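You operate a simulated robot arm through the tools that you are given. There is no shell and no other tool. Be economical: measure what you need, move in short steps, check, and stop when the job is done.

Carry out the task below with a simulated robot arm. There is one attempt and no reset: what you move stays moved.

Task
Lock the hand press, swap the M holder for the L one, set the knob to L, unlock.
Fine: red pin in while the holders change; the M holder goes on the green mat.

It is judged by the outcome, as a careful person would: the job done as asked, and still so three seconds after it is handed in. It fails if anything else is knocked over, pushed out of place, dropped, spilled or broken.

Robot
A 6-joint arm with a two-finger gripper, on a carriage that runs on a rail from [3, -1144] to [-3, 1196] (x, y) and turns from -142 to 190 degrees about z. Base frame: it is fixed where the carriage stands at the start and does not move with it; the origin is on the floor, on the carriage's upright axis, x ahead of it, y to its left, z up; the surface under the hand at the start is at about z = 852. Readings come in mm, degrees, newtons and seconds.
Its first joint turns from -166.0 to 166.0 degrees. Places, roughly: blue holder [750, 1000, 500]; card lid (15x11x1 cm) [700, 0, 900]; green mat [600, 600, 900]; orange plate [700, 300, 1100]; red pin [700, 500, 1000]; size knob [500, 100, 900]. Payload 5 kg.
Tool frame: the origin (TCP) lies between the finger pads and is the grasp point; the fingertips stand 30 mm ahead of it; z points along the fingers, y is the line along which they close. The gripper opens to 176 mm. The gripper's body begins 153 mm behind the TCP.
Orientation is told as [roll, pitch, yaw] about the base's x, y, z axes, in that order, counted from this pose: with the fingers straight down and closing along the base's y, the tool's x points along the base's -x, its y along +y and its z along -z.

Tools
- The arm moves only by the tool servo_tool. Its argument "increments" is a list of rows, each a list of 7 numbers: the gripper command, from -1 (shut) to 1 (fully open), values between in proportion, then the shift along the base's x, y, z in mm, then the turn, a rotation vector about the base's x, y, z in degrees. In form: [[jaw, dx, dy, dz, ax, ay, az], ...]. A call has 1 to 12 rows; each row is the pose to reach, as a shift and turn from the pose commanded when the call began. A row lasts 0.2 s, in which the tool goes at most 50 mm and 8.6 degrees; a call with a longer step from one row to the next is refused whole, and so is a gripper value outside its range. A pose out of reach is approached as far as the arm can. The call stops where the force on the tool passes 40 N (or 10 N more than at its start, if that is more) or the arm is blocked; 0.2 s more then pass. The fingers move at their own pace and stop on an object; they squeeze with about 39 N. The grip force told is the motor's: it shows also when the fingers shut on nothing. Time passes only in rows, and 0.2 s behind the last, so rows that repeat a pose let the fingers close. It gives the time, the measured TCP pose, the force on the tool (base axes), the opening and the grip force at its end, in the units of the frame above (readings bear some noise), with the torque about the TCP (base axes, N m) and any sound that the robot's microphone picked up, and new pictures: "show" is both (left out), scene, wrist or none.
- Cameras (640 x 400 px; columns grow to the right, rows downward): "scene" is now at [61.4, 213, 1586.2]; the picture's right is [0.03, -1.00, 0.00], its down [-0.72, -0.02, -0.69] and it looks along [0.69, 0.02, -0.72] (base axes); focal length 253 px, centre (320, 200). "wrist" rides on the gripper at [67, -9, -184] in the tool frame; the picture's right is [0.14, 0.99, 0.00], its down [-0.92, 0.13, -0.36] and it looks along [-0.36, 0.05, 0.93] (tool axes); focal length 251 px, centre (320, 200). There is no depth. A picture from a camera that has moved, and an enlarged one, comes with that camera's place and axes in the base frame and with its lens.
- slide_trunk(by): slides the trunk up (or, below 0, down) by that many mm; the arm and the scene camera ride with it, the base frame stays. It gives what a move gives, with no picture.
- steer(legs): drives the robot by 1 to 6 legs, each [ahead, left, turn to the left] in mm, mm and degrees, along the robot's own axes; the way and the turn of a leg run together, so that a leg with both is an arc; at most 1500 mm and 180 degrees a leg. The arm and the cameras ride along, it lands a little off, and it stops where it bumps. It keeps to its track: a leg is cut to what the track allows. It gives what a move gives, and a new picture of the scene camera.
- aim_head(pan, tilt): turns the head with the scene camera to pan (to the left, within 120 degrees either way) and tilt (down, from -29 to 69), counted from straight ahead of the robot. It gives what a move gives, and a new picture of the scene camera.
- inspect(camera, box): a new picture of the part [left, top, right, bottom] of that camera's present view, enlarged. The clock stands still meanwhile.
- hand_in(): hands the job in; it is judged then, once.

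Go step by step. Nothing tells you exact positions but the pictures and the camera data: compare them with the known pose of the tool, close in by small moves and look again before you grip or let go. The budget is 120 turns and 260 pictures, counting those below and the enlarged ones. Unless the task says otherwise, let go and move clear before handing in, and close with one line.

The tools are called after ">>>" by a JSON object that holds its "method" and its "body". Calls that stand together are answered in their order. servo_tool: Moves the arm, as the interface text tells. Its arguments: {"type":"object","properties":{"increments":{"type":"array"},"show":{"type":"string","enum":["both","scene","wrist","none"]}},"required":["increments"]} The other tools are called the same way: slide_trunk (by) slides the trunk up or down; steer (legs) drives the base; aim_head (pan, tilt) turns the head that bears the scene camera; inspect (camera, box) takes an enlarged picture of a part of a camera's view; hand_in () hands the job in.

At the start:

```text
clock: 0.0
tcp_pos: [545.7, 418.2, 1171.1]
tcp_rot: [0.0, 0.0, 0.0]
force: [-0.9, -0.1, 0.3]
torque: [0.0, 0.01, 0.0]
finger_gap: 176.2
finger_force: 0.1
trunk travel left (down, up): [-150.0, 200.0]
robot x, y, heading: [0.9, 1.3, -0.1]
head pan, tilt: [1.6, 46.3]
```

scene: 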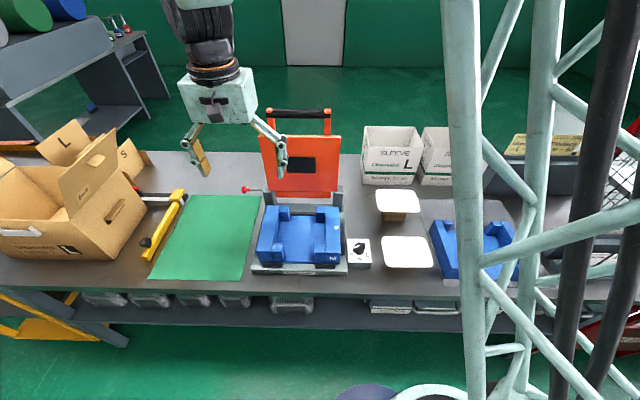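
wrist: 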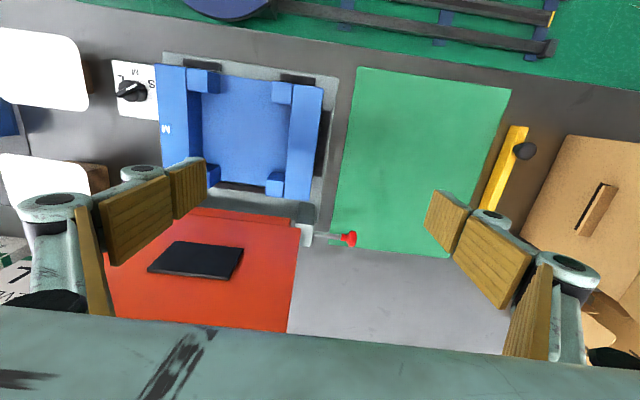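

I see the press (orange plate, raised) with the blue M holder, the red pin at its left, the knob to its right, and another blue holder on the right behind the frame. I'll look closer first.

>>> {"method": "inspect", "body": {"camera": "scene", "box": [230, 90, 390, 290]}}

>>> {"method": "inspect", "body": {"camera": "wrist", "box": [80, 40, 380, 260]}}

>>> {"method": "inspect", "body": {"camera": "scene", "box": [350, 170, 550, 300]}}

>>> {"method": "inspect", "body": {"camera": "scene", "box": [0, 90, 260, 290]}}

```text
2.00 times, centred on (310, 190) of scene
camera zoom: at [61.4, 213.0, 1586.2], right [0.03, -1.0, 0.0], down [-0.72, -0.02, -0.69], along [0.69, 0.02, -0.72], focal length 505 px, centre (340, 220)
```

zoom: 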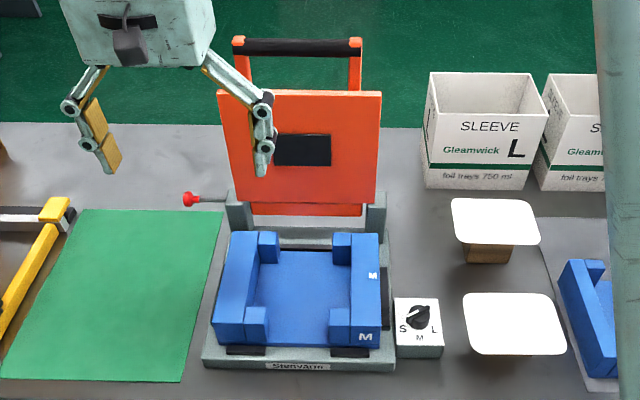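

```text
1.82 times, centred on (230, 150) of wrist
camera zoom: at [478.9, 409.5, 1356.4], right [-0.14, 0.99, 0.0], down [0.92, 0.13, 0.36], along [0.36, 0.05, -0.93], focal length 457 px, centre (484, 291)
```

zoom: 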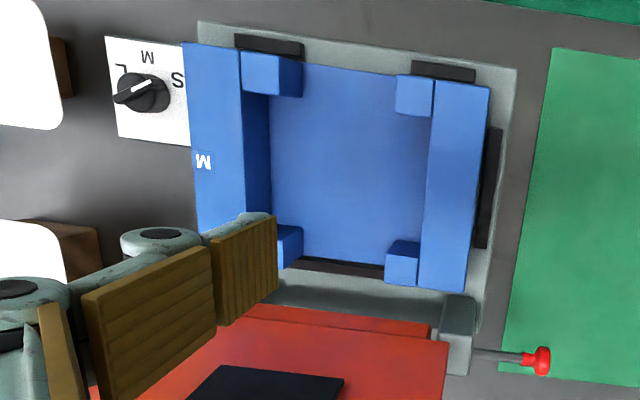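

```text
3.08 times, centred on (450, 235) of scene
camera zoom: at [61.4, 213.0, 1586.2], right [0.03, -1.0, 0.0], down [-0.72, -0.02, -0.69], along [0.69, 0.02, -0.72], focal length 778 px, centre (-80, 92)
```

zoom: 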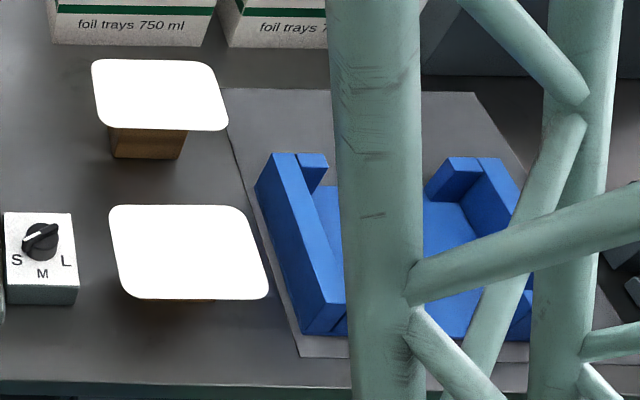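

```text
2.00 times, centred on (130, 190) of scene
camera zoom: at [61.4, 213.0, 1586.2], right [0.03, -1.0, 0.0], down [-0.72, -0.02, -0.69], along [0.69, 0.02, -0.72], focal length 505 px, centre (700, 220)
```

zoom: 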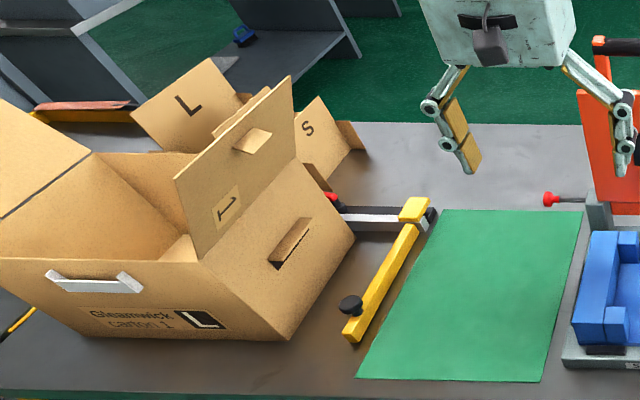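

The holder at right shows no readable label yet, and the hints place a blue holder low at the left. I'll look around with the head.

>>> {"method": "aim_head", "body": {"pan": 50, "tilt": 40}}

>>> {"method": "aim_head", "body": {"pan": -25, "tilt": 45}}

```text
clock: 1.2
tcp_pos: [544.8, 418.2, 1172.7]
tcp_rot: [0.0, 0.0, 0.1]
force: [0.2, -1.0, 0.0]
torque: [-0.03, 0.0, -0.01]
finger_gap: 175.8
finger_force: 0.0
trunk travel left (down, up): [-150.0, 200.0]
robot x, y, heading: [-1.3, 3.1, 0.2]
head pan, tilt: [50.0, 40.0]
camera scene: at [65.7, 229.4, 1599.1], right [0.22, -0.98, 0.0], down [-0.59, -0.13, -0.79], along [0.78, 0.17, -0.61], focal length 253 px, centre (320, 200)
```

scene: 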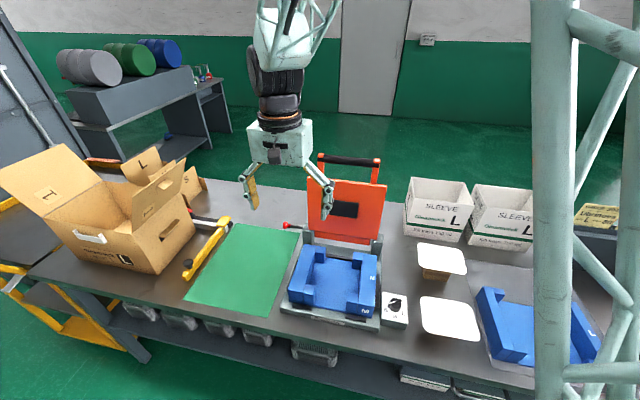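

```text
clock: 2.6
tcp_pos: [544.9, 418.1, 1172.7]
tcp_rot: [0.0, 0.0, 0.0]
force: [1.0, 0.2, -0.3]
torque: [-0.03, 0.02, 0.02]
finger_gap: 176.1
finger_force: 0.0
trunk travel left (down, up): [-150.0, 200.0]
robot x, y, heading: [0.1, -0.6, -0.3]
head pan, tilt: [-25.0, 45.0]
camera scene: at [55.0, 176.5, 1588.0], right [-0.42, -0.91, 0.0], down [-0.64, 0.3, -0.71], along [0.64, -0.3, -0.71], focal length 253 px, centre (320, 200)
```

scene: 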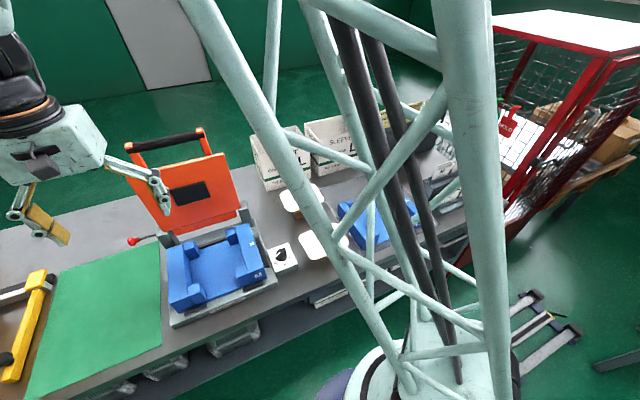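

The first picture was caught partway through the turn; I'll look left again for the holder on the low shelf.

>>> {"method": "aim_head", "body": {"pan": 50, "tilt": 35}}

>>> {"method": "inspect", "body": {"camera": "scene", "box": [0, 0, 640, 400]}}

```text
clock: 4.1
tcp_pos: [545.2, 420.1, 1173.6]
tcp_rot: [0.0, 0.0, 0.0]
force: [0.4, 0.8, -0.4]
torque: [-0.02, 0.0, 0.02]
finger_gap: 176.0
finger_force: 0.1
trunk travel left (down, up): [-150.0, 200.0]
robot x, y, heading: [2.6, -0.4, 0.0]
head pan, tilt: [50.0, 35.0]
camera scene: at [39.2, 277.2, 1603.2], right [0.75, -0.66, 0.0], down [-0.38, -0.43, -0.82], along [0.54, 0.62, -0.57], focal length 253 px, centre (320, 200)
```

scene: 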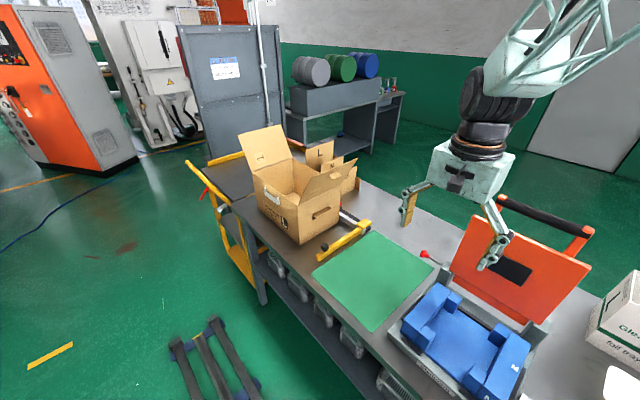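

```text
1.00 times, centred on (320, 200) of scene (not enlarged: the box is as wide or as high as the picture)
camera zoom: at [39.2, 277.2, 1603.2], right [0.75, -0.66, 0.0], down [-0.38, -0.43, -0.82], along [0.54, 0.62, -0.57], focal length 253 px, centre (320, 200)
```

zoom: 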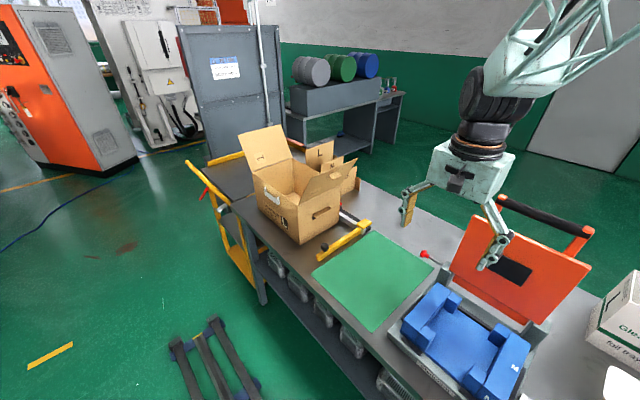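

No holder visible there yet; the yellow trolley's lower deck at the left is hidden. I'll raise the trunk for clearance and drive left to look.

>>> {"method": "slide_trunk", "body": {"by": 200}}

>>> {"method": "steer", "body": {"legs": [[0, 500, 0]]}}

>>> {"method": "aim_head", "body": {"pan": 30, "tilt": 50}}

```text
clock: 6.3
tcp_pos: [545.5, 418.3, 1371.3]
tcp_rot: [0.0, -0.1, 0.0]
force: [0.5, 0.3, 0.6]
torque: [0.02, 0.01, -0.03]
finger_gap: 176.0
finger_force: 0.0
trunk travel left (down, up): [-350.0, 0.0]
robot x, y, heading: [-0.1, 3.2, 0.0]
head pan, tilt: [50.0, 35.0]
```

```text
clock: 9.3
tcp_pos: [543.6, 919.0, 1372.2]
tcp_rot: [0.0, -0.1, 0.1]
force: [1.0, 0.4, -0.7]
torque: [-0.01, -0.03, 0.0]
finger_gap: 176.0
finger_force: 0.0
trunk travel left (down, up): [-350.0, 0.0]
robot x, y, heading: [0.3, 495.8, -0.1]
head pan, tilt: [50.0, 35.0]
camera scene: at [36.2, 778.7, 1802.8], right [0.77, -0.64, 0.0], down [-0.37, -0.44, -0.82], along [0.53, 0.63, -0.57], focal length 253 px, centre (320, 200)
```

scene: 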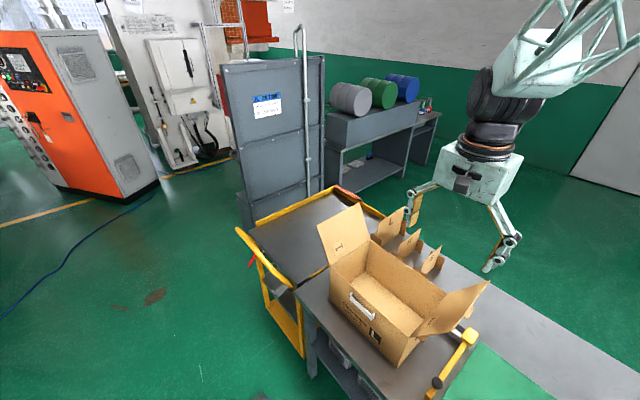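

```text
clock: 10.2
tcp_pos: [543.0, 919.3, 1372.0]
tcp_rot: [0.0, 0.0, 0.1]
force: [0.4, 0.1, 0.2]
torque: [0.02, -0.01, -0.02]
finger_gap: 176.0
finger_force: 0.0
trunk travel left (down, up): [-350.0, 0.0]
robot x, y, heading: [0.0, 502.1, -0.0]
head pan, tilt: [30.0, 50.0]
camera scene: at [46.0, 751.6, 1782.4], right [0.52, -0.85, 0.0], down [-0.64, -0.4, -0.66], along [0.56, 0.34, -0.76], focal length 253 px, centre (320, 200)
```

scene: 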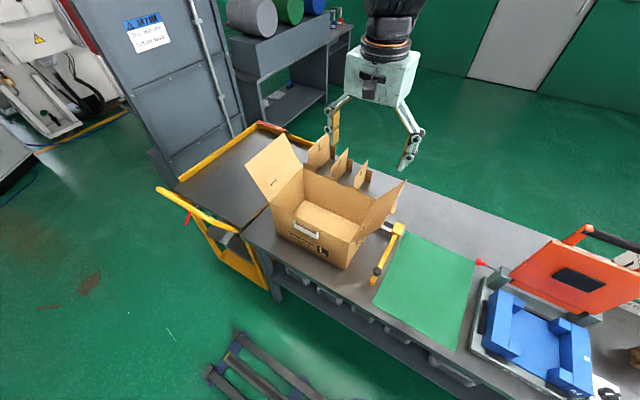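

The cart's lower deck is hidden. I'll check the right-hand holder's letter before deciding.

>>> {"method": "steer", "body": {"legs": [[0, -900, 0]]}}

>>> {"method": "aim_head", "body": {"pan": 10, "tilt": 48}}

```text
clock: 15.1
tcp_pos: [538.6, 28.2, 1372.6]
tcp_rot: [0.0, 0.1, 1.0]
force: [-0.8, -0.7, 0.0]
torque: [0.04, 0.03, 0.02]
finger_gap: 175.9
finger_force: 0.1
trunk travel left (down, up): [-350.0, 0.0]
robot x, y, heading: [0.8, -400.0, 1.2]
head pan, tilt: [30.0, 50.0]
camera scene: at [43.9, -146.8, 1782.2], right [0.54, -0.84, 0.0], down [-0.64, -0.41, -0.65], along [0.55, 0.35, -0.76], focal length 253 px, centre (320, 200)
```

scene: 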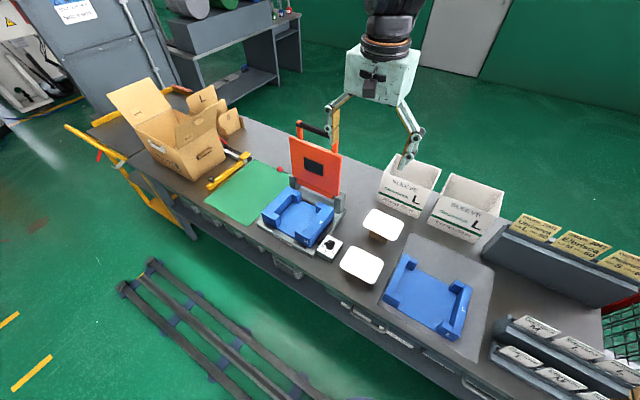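

```text
clock: 16.0
tcp_pos: [539.7, 29.1, 1372.6]
tcp_rot: [0.0, 0.0, 0.9]
force: [0.4, 0.4, 0.8]
torque: [-0.03, 0.05, -0.01]
finger_gap: 176.2
finger_force: 0.1
trunk travel left (down, up): [-350.0, 0.0]
robot x, y, heading: [0.8, -400.0, 1.3]
head pan, tilt: [10.0, 48.0]
camera scene: at [44.1, -146.7, 1782.1], right [0.54, -0.84, 0.0], down [-0.64, -0.41, -0.65], along [0.55, 0.35, -0.76], focal length 253 px, centre (320, 200)
```

scene: 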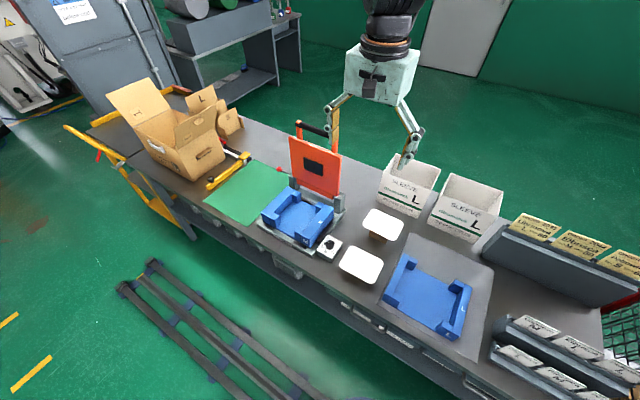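

>>> {"method": "inspect", "body": {"camera": "scene", "box": [330, 210, 510, 370]}}

>>> {"method": "inspect", "body": {"camera": "scene", "box": [480, 200, 640, 400]}}

>>> {"method": "inspect", "body": {"camera": "wrist", "box": [0, 0, 640, 400]}}

```text
2.50 times, centred on (420, 290) of scene
camera zoom: at [44.1, -146.7, 1782.1], right [0.54, -0.84, 0.0], down [-0.64, -0.41, -0.65], along [0.55, 0.35, -0.76], focal length 632 px, centre (70, -25)
```

zoom: 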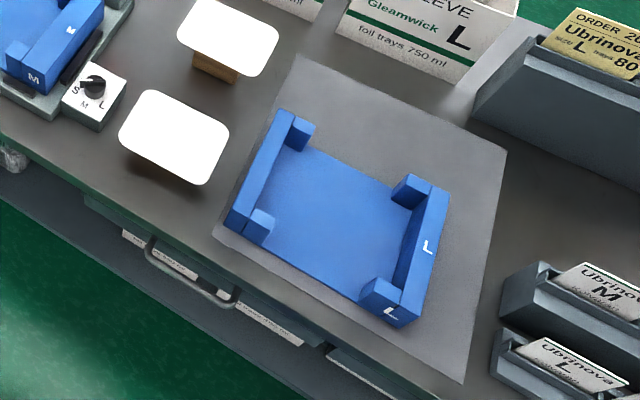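

```text
2.00 times, centred on (560, 300) of scene
camera zoom: at [44.1, -146.7, 1782.1], right [0.54, -0.84, 0.0], down [-0.64, -0.41, -0.65], along [0.55, 0.35, -0.76], focal length 505 px, centre (-160, 0)
```

zoom: 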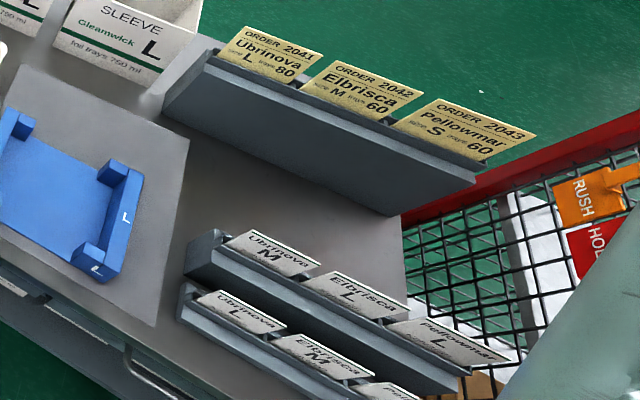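

```text
1.00 times, centred on (320, 200) of wrist (not enlarged: the box is as wide or as high as the picture)
camera zoom: at [472.9, 18.7, 1556.4], right [-0.16, 0.99, 0.0], down [0.92, 0.14, 0.36], along [0.36, 0.06, -0.93], focal length 251 px, centre (320, 200)
```

zoom: 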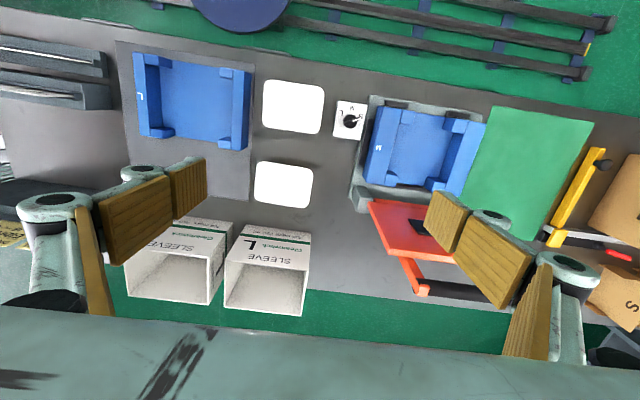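

The right-hand holder is marked L. Triangulating, the red pin head is at about [689, 494, 976]. I'll drive back to around y = 100 and bring the hand over the pin.

>>> {"method": "steer", "body": {"legs": [[0, 500, -1.2]]}}

>>> {"method": "aim_head", "body": {"pan": 5, "tilt": 48}}

```text
clock: 19.0
tcp_pos: [547.2, 512.7, 1372.4]
tcp_rot: [0.1, 0.1, -0.3]
force: [0.1, 0.6, -0.9]
torque: [-0.01, -0.02, 0.02]
finger_gap: 176.0
finger_force: 0.0
trunk travel left (down, up): [-350.0, 0.0]
robot x, y, heading: [-1.3, 97.1, -0.1]
head pan, tilt: [10.0, 48.0]
camera scene: at [48.8, 348.3, 1782.2], right [0.52, -0.86, 0.0], down [-0.65, -0.39, -0.65], along [0.56, 0.34, -0.76], focal length 253 px, centre (320, 200)
```

scene: 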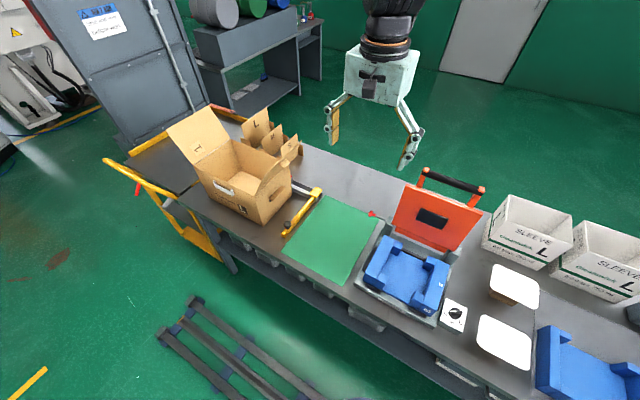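

```text
clock: 19.7
tcp_pos: [547.3, 512.5, 1372.1]
tcp_rot: [0.0, 0.0, -0.3]
force: [0.5, -0.3, -0.4]
torque: [-0.03, 0.01, 0.0]
finger_gap: 175.9
finger_force: 0.1
trunk travel left (down, up): [-350.0, 0.0]
robot x, y, heading: [-1.6, 99.2, -0.0]
head pan, tilt: [5.0, 48.0]
camera scene: at [48.9, 348.1, 1782.2], right [0.52, -0.86, 0.0], down [-0.65, -0.39, -0.65], along [0.56, 0.34, -0.76], focal length 253 px, centre (320, 200)
```

scene: 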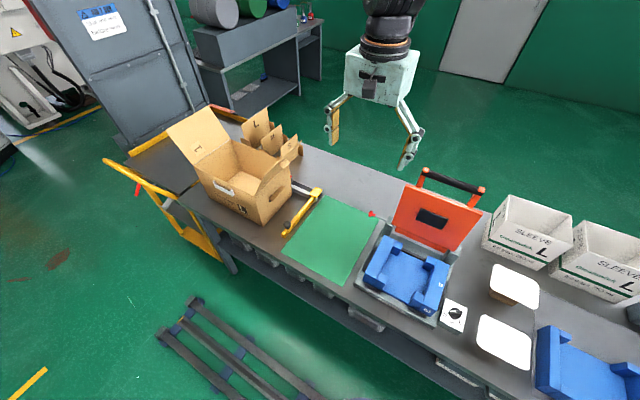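

Camera data is trustworthy even if the pan lags. I'll shut the gripper, turn it -90° about z (so it closes along x, camera on the free left side), and move over the area left of the pin.

>>> {"method": "servo_tool", "body": {"increments": [[-1, 13, 5, 0, 0, 0, -8.5], [-1, 26, 10, 0, 0, 0, -17], [-1, 39, 15, 0, 0, 0, -25.5], [-1, 52, 20, 0, 0, 0, -34], [-1, 65, 25, 0, 0, 0, -42.5], [-1, 78, 30, 0, 0, 0, -51], [-1, 91, 35, -10, 0, 0, -59.5], [-1, 104, 40, -40, 0, 0, -68], [-1, 117, 45, -80, 0, 0, -76.5], [-1, 130, 50, -120, 0, 0, -85], [-1, 141, 55, -160, 0, 0, -90], [-1, 141, 55, -180, 0, 0, -90]]}}

```text
clock: 22.3
tcp_pos: [689.1, 567.2, 1192.1]
tcp_rot: [0.0, 0.0, -90.5]
force: [0.5, 0.1, -0.5]
torque: [-0.07, 0.05, 0.02]
finger_gap: 0.1
finger_force: 38.6
trunk travel left (down, up): [-350.0, 0.0]
robot x, y, heading: [1.3, 99.1, -0.3]
head pan, tilt: [5.0, 48.0]
camera scene: at [61.4, 314.5, 1783.8], right [0.08, -1.0, 0.0], down [-0.74, -0.06, -0.67], along [0.67, 0.05, -0.74], focal length 253 px, centre (320, 200)
camera wrist: at [680.3, 634.9, 1375.9], right [0.99, 0.13, 0.0], down [0.12, -0.92, 0.36], along [0.05, -0.36, -0.93], focal length 251 px, centre (320, 200)
```

scene: 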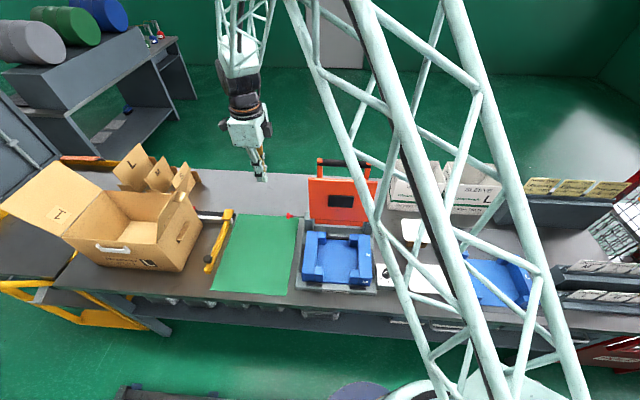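
wrist: 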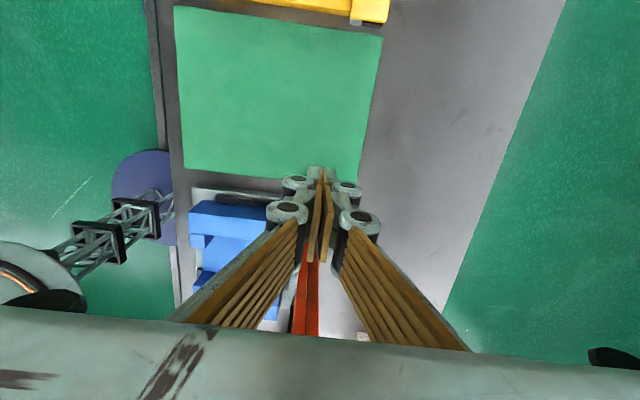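

The hand is left of the pin, fingers shut. I'll go down beside it and check alignment.

>>> {"method": "servo_tool", "body": {"increments": [[-1, 2, 0, -45, 0, 0, 0], [-1, 4, 0, -90, 0, 0, 0], [-1, 4, 0, -135, 0, 0, 0], [-1, 4, 0, -180, 0, 0, 0], [-1, 4, 0, -207, 0, 0, 0]]}}

>>> {"method": "inspect", "body": {"camera": "scene", "box": [220, 120, 380, 300]}}

```text
clock: 23.5
tcp_pos: [692.8, 567.5, 984.3]
tcp_rot: [0.0, 0.0, -90.4]
force: [0.0, -0.2, -0.2]
torque: [0.01, 0.05, -0.01]
finger_gap: 0.0
finger_force: 39.0
trunk travel left (down, up): [-350.0, 0.0]
robot x, y, heading: [-0.6, 95.1, -0.3]
head pan, tilt: [5.0, 48.0]
camera scene: at [61.3, 314.5, 1783.8], right [0.08, -1.0, 0.0], down [-0.74, -0.06, -0.67], along [0.67, 0.05, -0.74], focal length 253 px, centre (320, 200)
camera wrist: at [683.8, 635.4, 1168.6], right [0.99, 0.13, 0.0], down [0.12, -0.92, 0.36], along [0.05, -0.36, -0.93], focal length 251 px, centre (320, 200)
```

scene: 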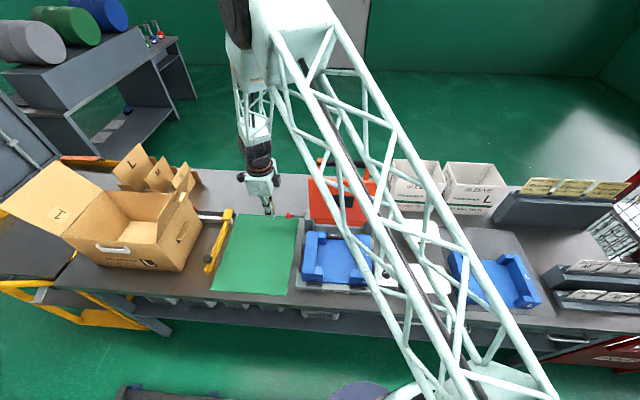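
wrist: 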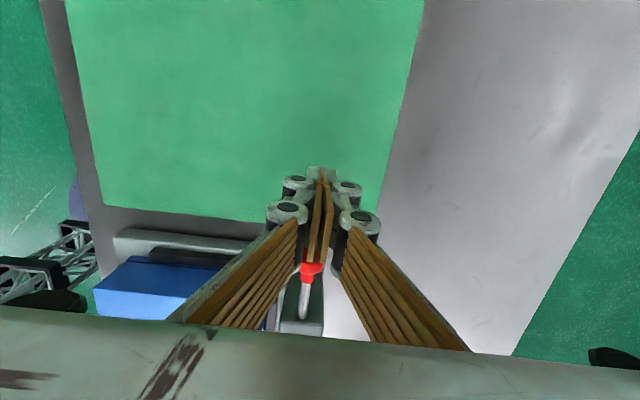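

```text
2.22 times, centred on (300, 210) of scene
camera zoom: at [61.3, 314.5, 1783.8], right [0.08, -1.0, 0.0], down [-0.74, -0.06, -0.67], along [0.67, 0.05, -0.74], focal length 562 px, centre (364, 178)
```

zoom: 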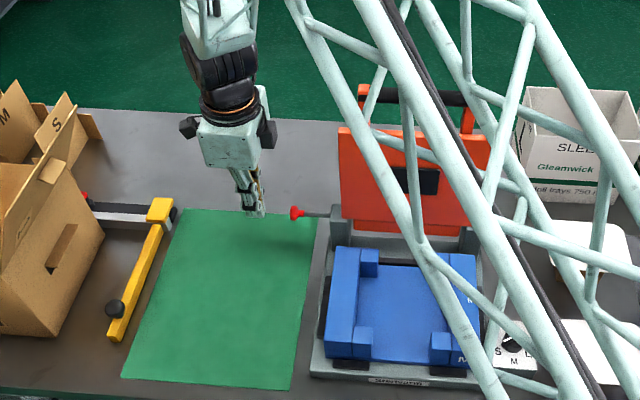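

The pin head is at about [695, 495, 976], with ~50 mm of shaft showing. The fingers line up; I'll push in -y in small steps.

>>> {"method": "servo_tool", "body": {"increments": [[-1, 2, -25, -6, 0, 0, 0], [-1, 2, -45, -6, 0, 0, 0], [-1, 2, -51, -6, 0, 0, 0], [-1, 2, -57, -6, 0, 0, 0], [-1, 2, -63, -6, 0, 0, 0], [-1, 2, -69, -6, 0, 0, 0], [-1, 2, -75, -6, 0, 0, 0]]}}

>>> {"method": "inspect", "body": {"camera": "scene", "box": [240, 150, 340, 230]}}

```text
clock: 25.1
tcp_pos: [695.4, 490.4, 978.8]
tcp_rot: [0.0, 0.0, -90.4]
force: [0.2, -0.9, -0.5]
torque: [0.03, -0.02, 0.03]
finger_gap: 0.2
finger_force: 39.1
trunk travel left (down, up): [-350.0, 0.0]
robot x, y, heading: [2.1, 91.7, -0.1]
head pan, tilt: [5.0, 48.0]
camera scene: at [60.8, 314.2, 1783.9], right [0.08, -1.0, 0.0], down [-0.74, -0.06, -0.67], along [0.67, 0.05, -0.74], focal length 253 px, centre (320, 200)
camera wrist: at [686.1, 558.8, 1162.7], right [0.99, 0.13, 0.0], down [0.12, -0.92, 0.36], along [0.05, -0.36, -0.93], focal length 251 px, centre (320, 200)
```

scene: 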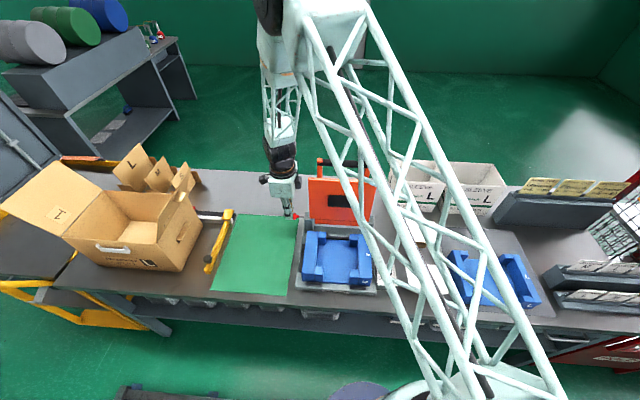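
wrist: 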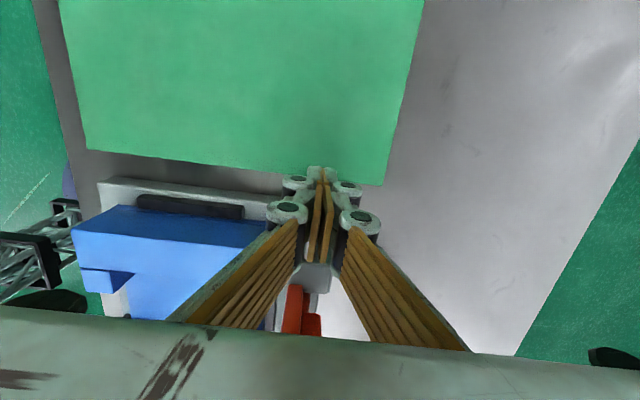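

```text
5.00 times, centred on (290, 190) of scene
camera zoom: at [60.8, 314.2, 1783.9], right [0.08, -1.0, 0.0], down [-0.74, -0.06, -0.67], along [0.67, 0.05, -0.74], focal length 1264 px, centre (470, 250)
```

zoom: 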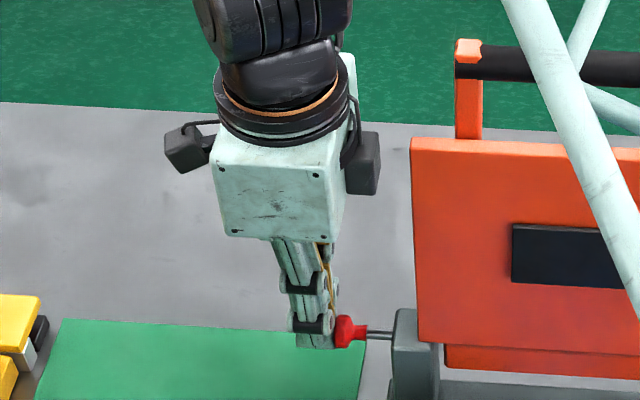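

The fingers meet the head and the pin has moved some; about 20 mm of shaft is left. Continuing.

>>> {"method": "servo_tool", "body": {"increments": [[-1, 0, -4, 0, 0, 0, 0], [-1, 0, -8, 0, 0, 0, 0], [-1, 0, -12, 0, 0, 0, 0], [-1, 0, -16, 0, 0, 0, 0], [-1, 0, -20, 0, 0, 0, 0], [-1, 0, -24, 0, 0, 0, 0]], "show": "none"}}

>>> {"method": "inspect", "body": {"camera": "scene", "box": [240, 150, 340, 230]}}

```text
clock: 25.9
tcp_pos: [693.9, 486.2, 978.5]
tcp_rot: [0.2, 0.2, -90.1]
force: [1.1, 7.4, 0.9]
torque: [-0.01, -0.1, -0.01]
finger_gap: 0.0
finger_force: 45.0
trunk travel left (down, up): [-350.0, 0.0]
robot x, y, heading: [2.3, 99.4, -0.0]
head pan, tilt: [5.0, 48.0]
stopped in row 4: the force on the tool passed its limit at 46 N (the readings are from after the stop); the commanded pose is now the measured one
```

```text
5.00 times, centred on (290, 190) of scene
camera zoom: at [59.8, 316.1, 1783.7], right [0.09, -1.0, 0.0], down [-0.74, -0.06, -0.67], along [0.67, 0.06, -0.74], focal length 1264 px, centre (470, 250)
```

zoom: 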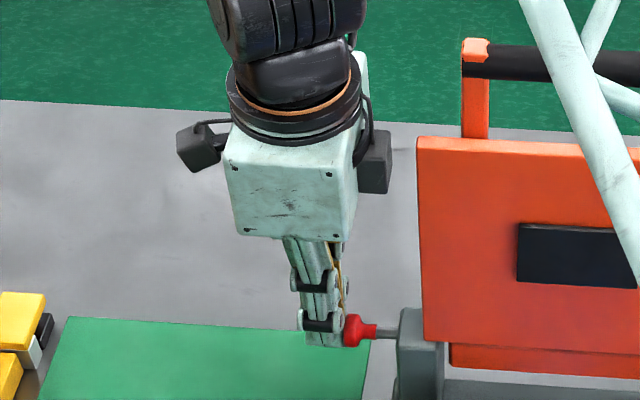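

The pin has travelled ~35 mm and met a hard stop. I'll back away and look at the pin.

>>> {"method": "servo_tool", "body": {"increments": [[-1, 0, 40, 0, 0, 0, 0], [-1, 0, 80, 0, 0, 0, 0], [-1, 0, 80, 45, 0, 0, 0]], "show": "wrist"}}

>>> {"method": "inspect", "body": {"camera": "scene", "box": [240, 150, 340, 230]}}

>>> {"method": "inspect", "body": {"camera": "wrist", "box": [240, 230, 400, 330]}}

```text
clock: 26.7
tcp_pos: [696.1, 565.1, 1024.2]
tcp_rot: [0.1, 0.1, -90.1]
force: [0.2, 1.5, -0.7]
torque: [-0.08, 0.06, -0.02]
finger_gap: 0.0
finger_force: 45.4
trunk travel left (down, up): [-350.0, 0.0]
robot x, y, heading: [-0.6, 99.0, 0.0]
head pan, tilt: [5.0, 48.0]
camera wrist: at [685.7, 632.1, 1208.3], right [0.99, 0.14, 0.0], down [0.13, -0.92, 0.36], along [0.05, -0.36, -0.93], focal length 251 px, centre (320, 200)
```

wrist: 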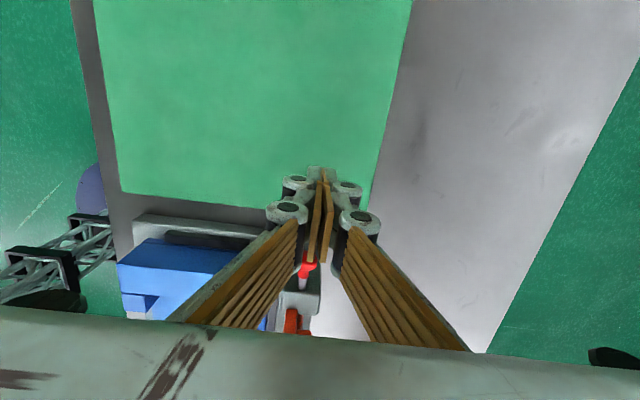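

```text
5.00 times, centred on (290, 190) of scene
camera zoom: at [60.9, 315.3, 1784.0], right [0.08, -1.0, 0.0], down [-0.74, -0.06, -0.67], along [0.67, 0.06, -0.74], focal length 1264 px, centre (470, 250)
```

zoom: 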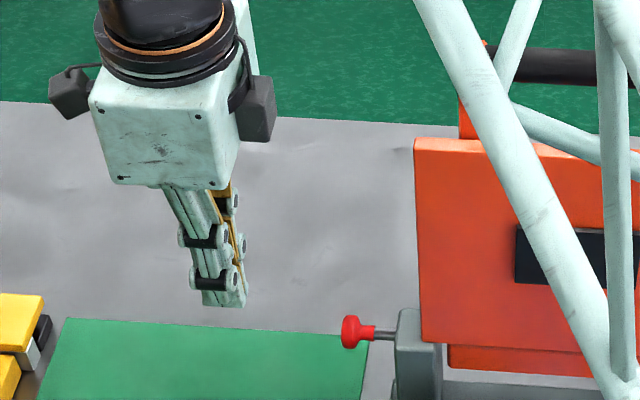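

```text
4.00 times, centred on (320, 280) of wrist
camera zoom: at [685.7, 632.1, 1208.3], right [0.99, 0.14, 0.0], down [0.13, -0.92, 0.36], along [0.05, -0.36, -0.93], focal length 1006 px, centre (320, -120)
```

zoom: 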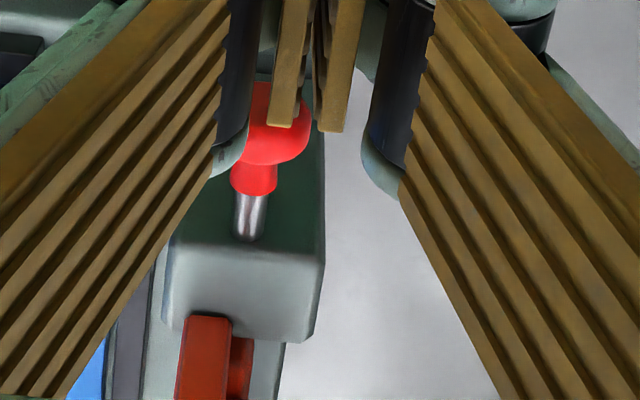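

The pin has moved about 25 mm inward to a firm stop, with the collar now near the boss: the press is locked. Next, a close look at the M holder from above with the gripper turned back and opened.

>>> {"method": "servo_tool", "body": {"increments": [[-1, 0, 0, 50, 0, 0, 0], [-1, 0, 0, 100, 0, 0, 8], [-1, 0, 0, 150, 0, 0, 16], [-1, -15, -20, 180, 0, 0, 24], [-1, -30, -50, 180, 0, 0, 32], [-1, -45, -80, 180, 0, 0, 40], [-1, -60, -110, 180, 0, 0, 48], [-1, -75, -140, 180, 0, 0, 56], [-1, -90, -170, 180, 0, 0, 64], [-1, -105, -200, 180, 0, 0, 72], [-1, -120, -230, 180, 0, 0, 80], [1, -121, -235, 180, 0, 0, 88]], "show": "none"}}

>>> {"method": "servo_tool", "body": {"increments": [[1, 0, 0, 0, 0, 0, 2.1], [1, 0, 0, 0, 0, 0, 2.1], [1, 0, 0, 0, 0, 0, 2.1], [1, 0, 0, 0, 0, 0, 2.1]]}}

>>> {"method": "inspect", "body": {"camera": "wrist", "box": [160, 0, 480, 200]}}

```text
clock: 29.3
tcp_pos: [573.2, 331.9, 1205.7]
tcp_rot: [0.1, 0.1, -1.9]
force: [-0.6, -0.1, 0.5]
torque: [0.02, -0.06, -0.01]
finger_gap: 59.2
finger_force: 0.1
trunk travel left (down, up): [-350.0, 0.0]
robot x, y, heading: [1.5, 101.7, -0.2]
head pan, tilt: [5.0, 48.0]
```

```text
clock: 30.3
tcp_pos: [574.0, 330.9, 1205.5]
tcp_rot: [0.2, 0.1, 0.0]
force: [0.5, -0.7, 0.4]
torque: [0.01, 0.04, 0.03]
finger_gap: 175.8
finger_force: 0.1
trunk travel left (down, up): [-350.0, 0.0]
robot x, y, heading: [0.2, 94.4, -0.1]
head pan, tilt: [5.0, 48.0]
camera scene: at [59.9, 315.0, 1783.9], right [0.08, -1.0, 0.0], down [-0.74, -0.06, -0.67], along [0.67, 0.06, -0.74], focal length 253 px, centre (320, 200)
camera wrist: at [507.4, 322.4, 1389.7], right [-0.14, 0.99, 0.0], down [0.92, 0.13, 0.36], along [0.36, 0.05, -0.93], focal length 251 px, centre (320, 200)
```

scene: 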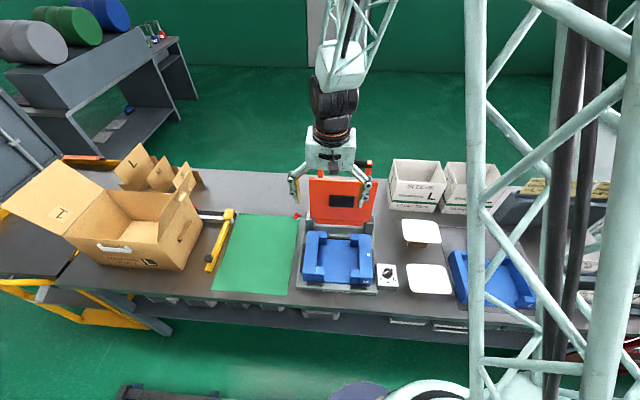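
wrist: 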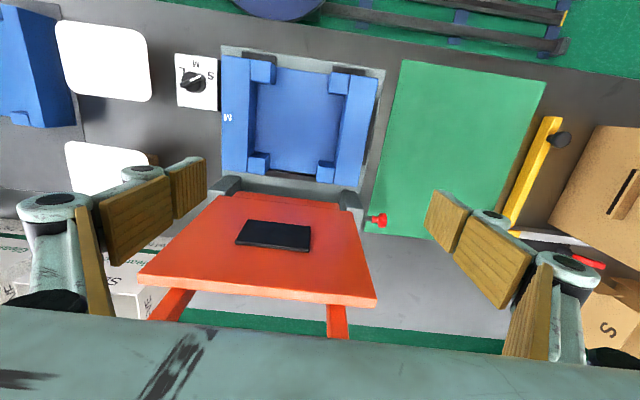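

```text
2.00 times, centred on (320, 100) of wrist
camera zoom: at [507.4, 322.4, 1389.7], right [-0.14, 0.99, 0.0], down [0.92, 0.13, 0.36], along [0.36, 0.05, -0.93], focal length 503 px, centre (320, 400)
```

zoom: 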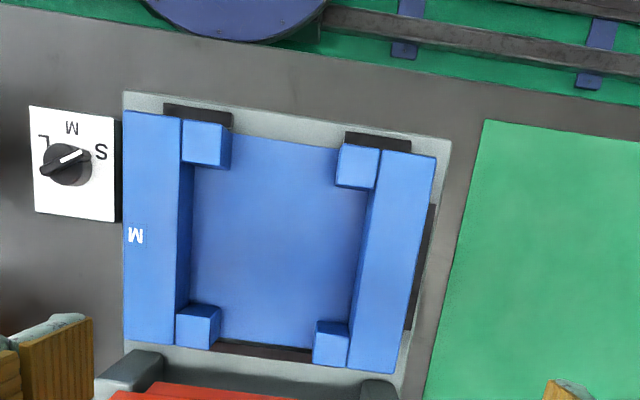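

M holder: top z≈943, x ≈ 461–647, y ≈ 158–411, walls about 46 mm thick. Too long to span, so I'll grip its left wall at mid-length; going down above it with the jaw half open.

>>> {"method": "servo_tool", "body": {"increments": [[0.1, -5, 20, -40, 0, 0, 0], [0.1, -10, 40, -80, 0, 0, 0], [0.1, -20, 56, -120, 0, 0, 0], [0.1, -20, 56, -160, 0, 0, 0], [0.1, -20, 56, -190, 0, 0, 0]]}}

>>> {"method": "inspect", "body": {"camera": "scene", "box": [270, 160, 400, 310]}}

>>> {"method": "inspect", "body": {"camera": "wrist", "box": [120, 0, 520, 250]}}

```text
clock: 31.5
tcp_pos: [552.7, 385.9, 1015.0]
tcp_rot: [0.2, 0.2, -0.1]
force: [1.3, -0.1, -1.0]
torque: [-0.03, 0.14, -0.04]
finger_gap: 96.8
finger_force: 0.0
trunk travel left (down, up): [-350.0, 0.0]
robot x, y, heading: [-0.4, 99.1, 0.0]
head pan, tilt: [5.0, 48.0]
camera scene: at [60.9, 315.2, 1783.8], right [0.08, -1.0, 0.0], down [-0.74, -0.06, -0.67], along [0.67, 0.06, -0.74], focal length 253 px, centre (320, 200)
camera wrist: at [487.6, 376.4, 1199.1], right [-0.14, 0.99, 0.0], down [0.92, 0.13, 0.36], along [0.36, 0.05, -0.93], focal length 251 px, centre (320, 200)
```

scene: 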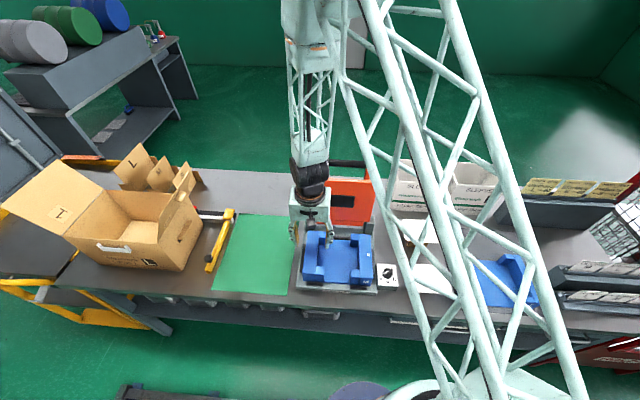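
wrist: 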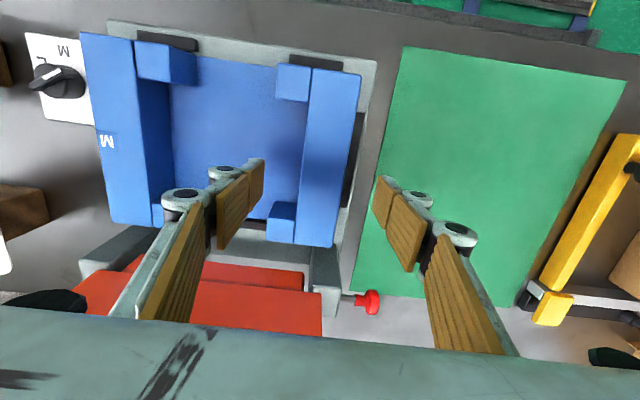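

```text
2.67 times, centred on (335, 235) of scene
camera zoom: at [60.9, 315.2, 1783.8], right [0.08, -1.0, 0.0], down [-0.74, -0.06, -0.67], along [0.67, 0.06, -0.74], focal length 674 px, centre (280, 107)
```

zoom: 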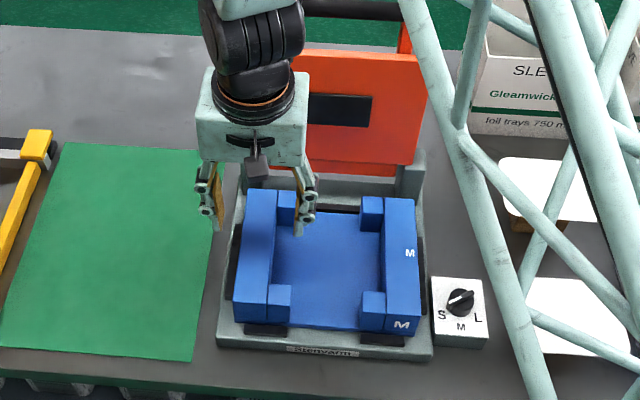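

```text
1.60 times, centred on (320, 125) of wrist
camera zoom: at [487.6, 376.4, 1199.1], right [-0.14, 0.99, 0.0], down [0.92, 0.13, 0.36], along [0.36, 0.05, -0.93], focal length 402 px, centre (320, 320)
```

zoom: 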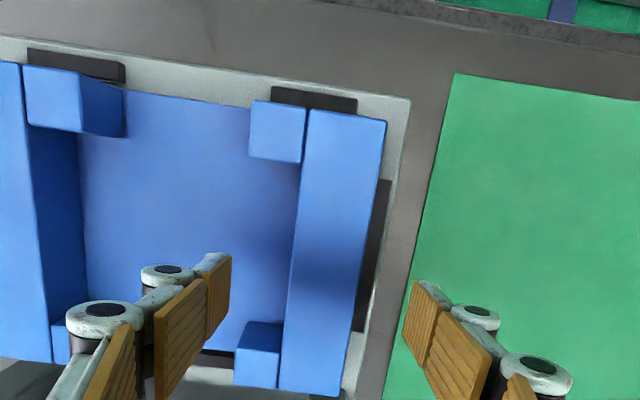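

Left wall spans y 366–413, x 459–646, top ≈940. I'll shift 4 mm left, descend so the tips reach z≈906 (above the low black locating bars), and close.

>>> {"method": "servo_tool", "body": {"increments": [[0.1, 0, 4, -30, 0, 0, 0], [0.1, 0, 4, -60, 0, 0, 0], [0.1, 0, 4, -80, 0, 0, 0]]}}

>>> {"method": "inspect", "body": {"camera": "scene", "box": [290, 200, 380, 300]}}

```text
clock: 32.3
tcp_pos: [552.6, 391.2, 932.7]
tcp_rot: [0.2, 0.1, 0.1]
force: [-1.1, 1.2, -0.1]
torque: [-0.04, 0.0, 0.06]
finger_gap: 97.1
finger_force: 0.2
trunk travel left (down, up): [-350.0, 0.0]
robot x, y, heading: [0.4, 95.3, -0.2]
head pan, tilt: [5.0, 48.0]
camera scene: at [59.9, 315.0, 1783.9], right [0.08, -1.0, 0.0], down [-0.74, -0.06, -0.67], along [0.67, 0.06, -0.74], focal length 253 px, centre (320, 200)
camera wrist: at [486.7, 381.9, 1118.2], right [-0.14, 0.99, 0.0], down [0.92, 0.13, 0.36], along [0.36, 0.05, -0.93], focal length 251 px, centre (320, 200)
```

scene: 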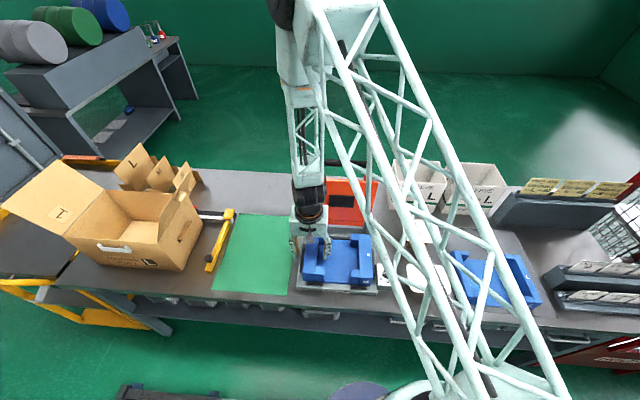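
wrist: 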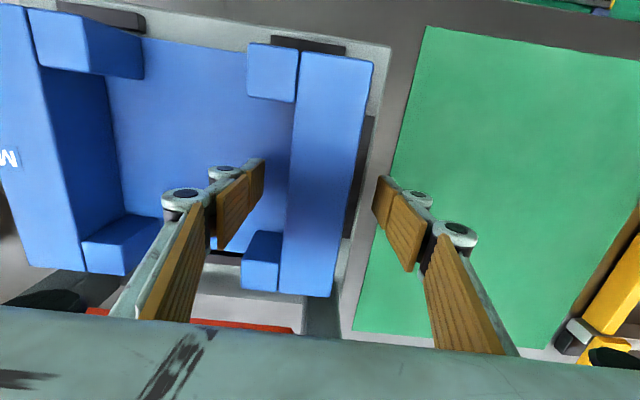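

```text
4.00 times, centred on (335, 250) of scene
camera zoom: at [59.9, 315.0, 1783.9], right [0.08, -1.0, 0.0], down [-0.74, -0.06, -0.67], along [0.67, 0.06, -0.74], focal length 1011 px, centre (260, 0)
```

zoom: 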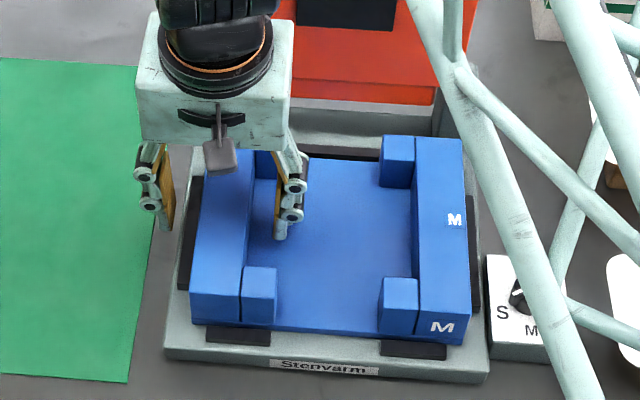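

The fingers straddle the wall. Closing.

>>> {"method": "servo_tool", "body": {"increments": [[-1, 0, 0, 0, 0, 0, 0], [-1, 0, 0, 0, 0, 0, 0], [-1, 0, 0, 0, 0, 0, 0], [-1, 0, 0, 0, 0, 0, 0]], "show": "wrist"}}

>>> {"method": "inspect", "body": {"camera": "scene", "box": [290, 200, 380, 300]}}

```text
clock: 33.3
tcp_pos: [551.8, 390.3, 934.6]
tcp_rot: [0.1, 0.2, 0.0]
force: [-0.1, -1.4, -0.3]
torque: [-0.06, 0.05, 0.06]
finger_gap: 45.3
finger_force: 38.8
trunk travel left (down, up): [-350.0, 0.0]
robot x, y, heading: [-2.1, 97.5, -0.1]
head pan, tilt: [5.0, 48.0]
camera wrist: at [486.7, 381.6, 1118.2], right [-0.14, 0.99, 0.0], down [0.92, 0.13, 0.36], along [0.36, 0.05, -0.93], focal length 251 px, centre (320, 200)
```

wrist: 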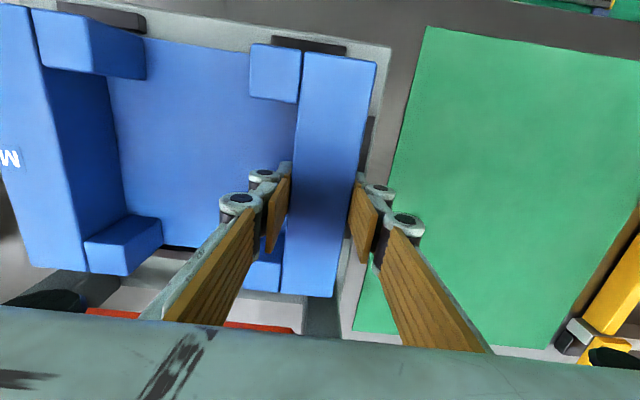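

```text
4.00 times, centred on (335, 250) of scene
camera zoom: at [60.0, 314.9, 1783.9], right [0.08, -1.0, 0.0], down [-0.74, -0.06, -0.67], along [0.67, 0.06, -0.74], focal length 1011 px, centre (260, 0)
```

zoom: 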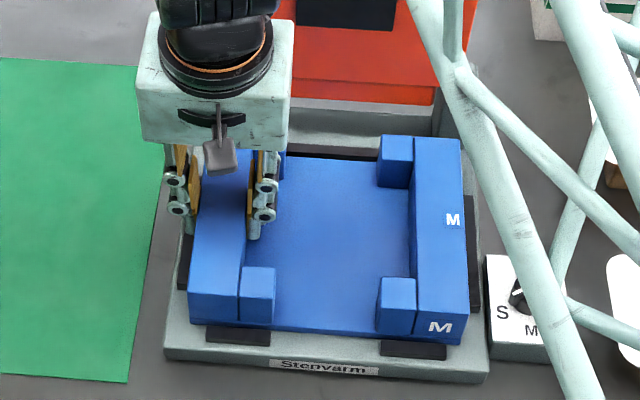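

Gripped at 45 mm. Record: grip at TCP [552, 390, 934] with M seated. Lifting a little to check tilt and weight.

>>> {"method": "servo_tool", "body": {"increments": [[-1, 0, 0, 5, 0, 0, 0], [-1, 0, 0, 10, 0, 0, 0], [-1, 0, 0, 20, 0, 0, 0], [-1, 0, 0, 30, 0, 0, 0], [-1, 0, 0, 30, 0, 0, 0]], "show": "wrist"}}

>>> {"method": "inspect", "body": {"camera": "scene", "box": [290, 200, 380, 300]}}

```text
clock: 34.5
tcp_pos: [554.2, 389.9, 964.6]
tcp_rot: [0.2, 0.2, 0.1]
force: [-1.0, -1.1, -5.1]
torque: [0.52, 0.01, 0.0]
finger_gap: 45.3
finger_force: 38.9
trunk travel left (down, up): [-350.0, 0.0]
robot x, y, heading: [-0.6, 97.5, -0.3]
head pan, tilt: [5.0, 48.0]
camera wrist: at [487.6, 381.3, 1148.4], right [-0.14, 0.99, 0.0], down [0.92, 0.13, 0.36], along [0.36, 0.05, -0.93], focal length 251 px, centre (320, 200)
```

wrist: 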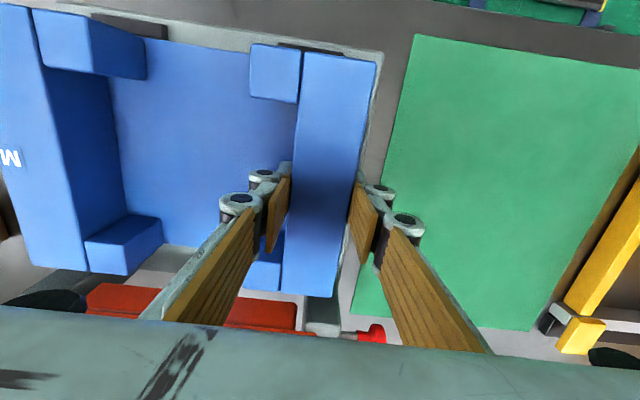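

```text
4.00 times, centred on (335, 250) of scene
camera zoom: at [60.0, 315.1, 1783.8], right [0.08, -1.0, 0.0], down [-0.74, -0.06, -0.67], along [0.67, 0.06, -0.74], focal length 1011 px, centre (260, 0)
```

zoom: 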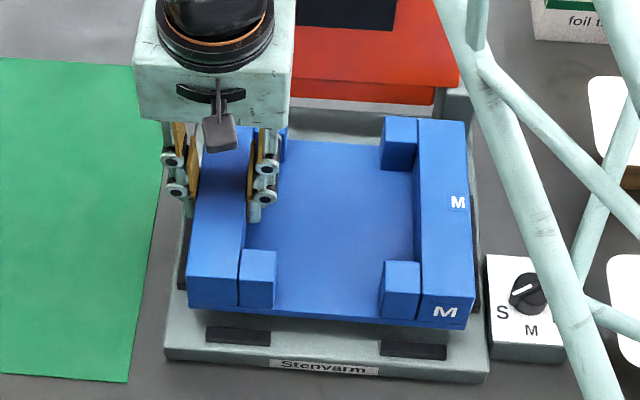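

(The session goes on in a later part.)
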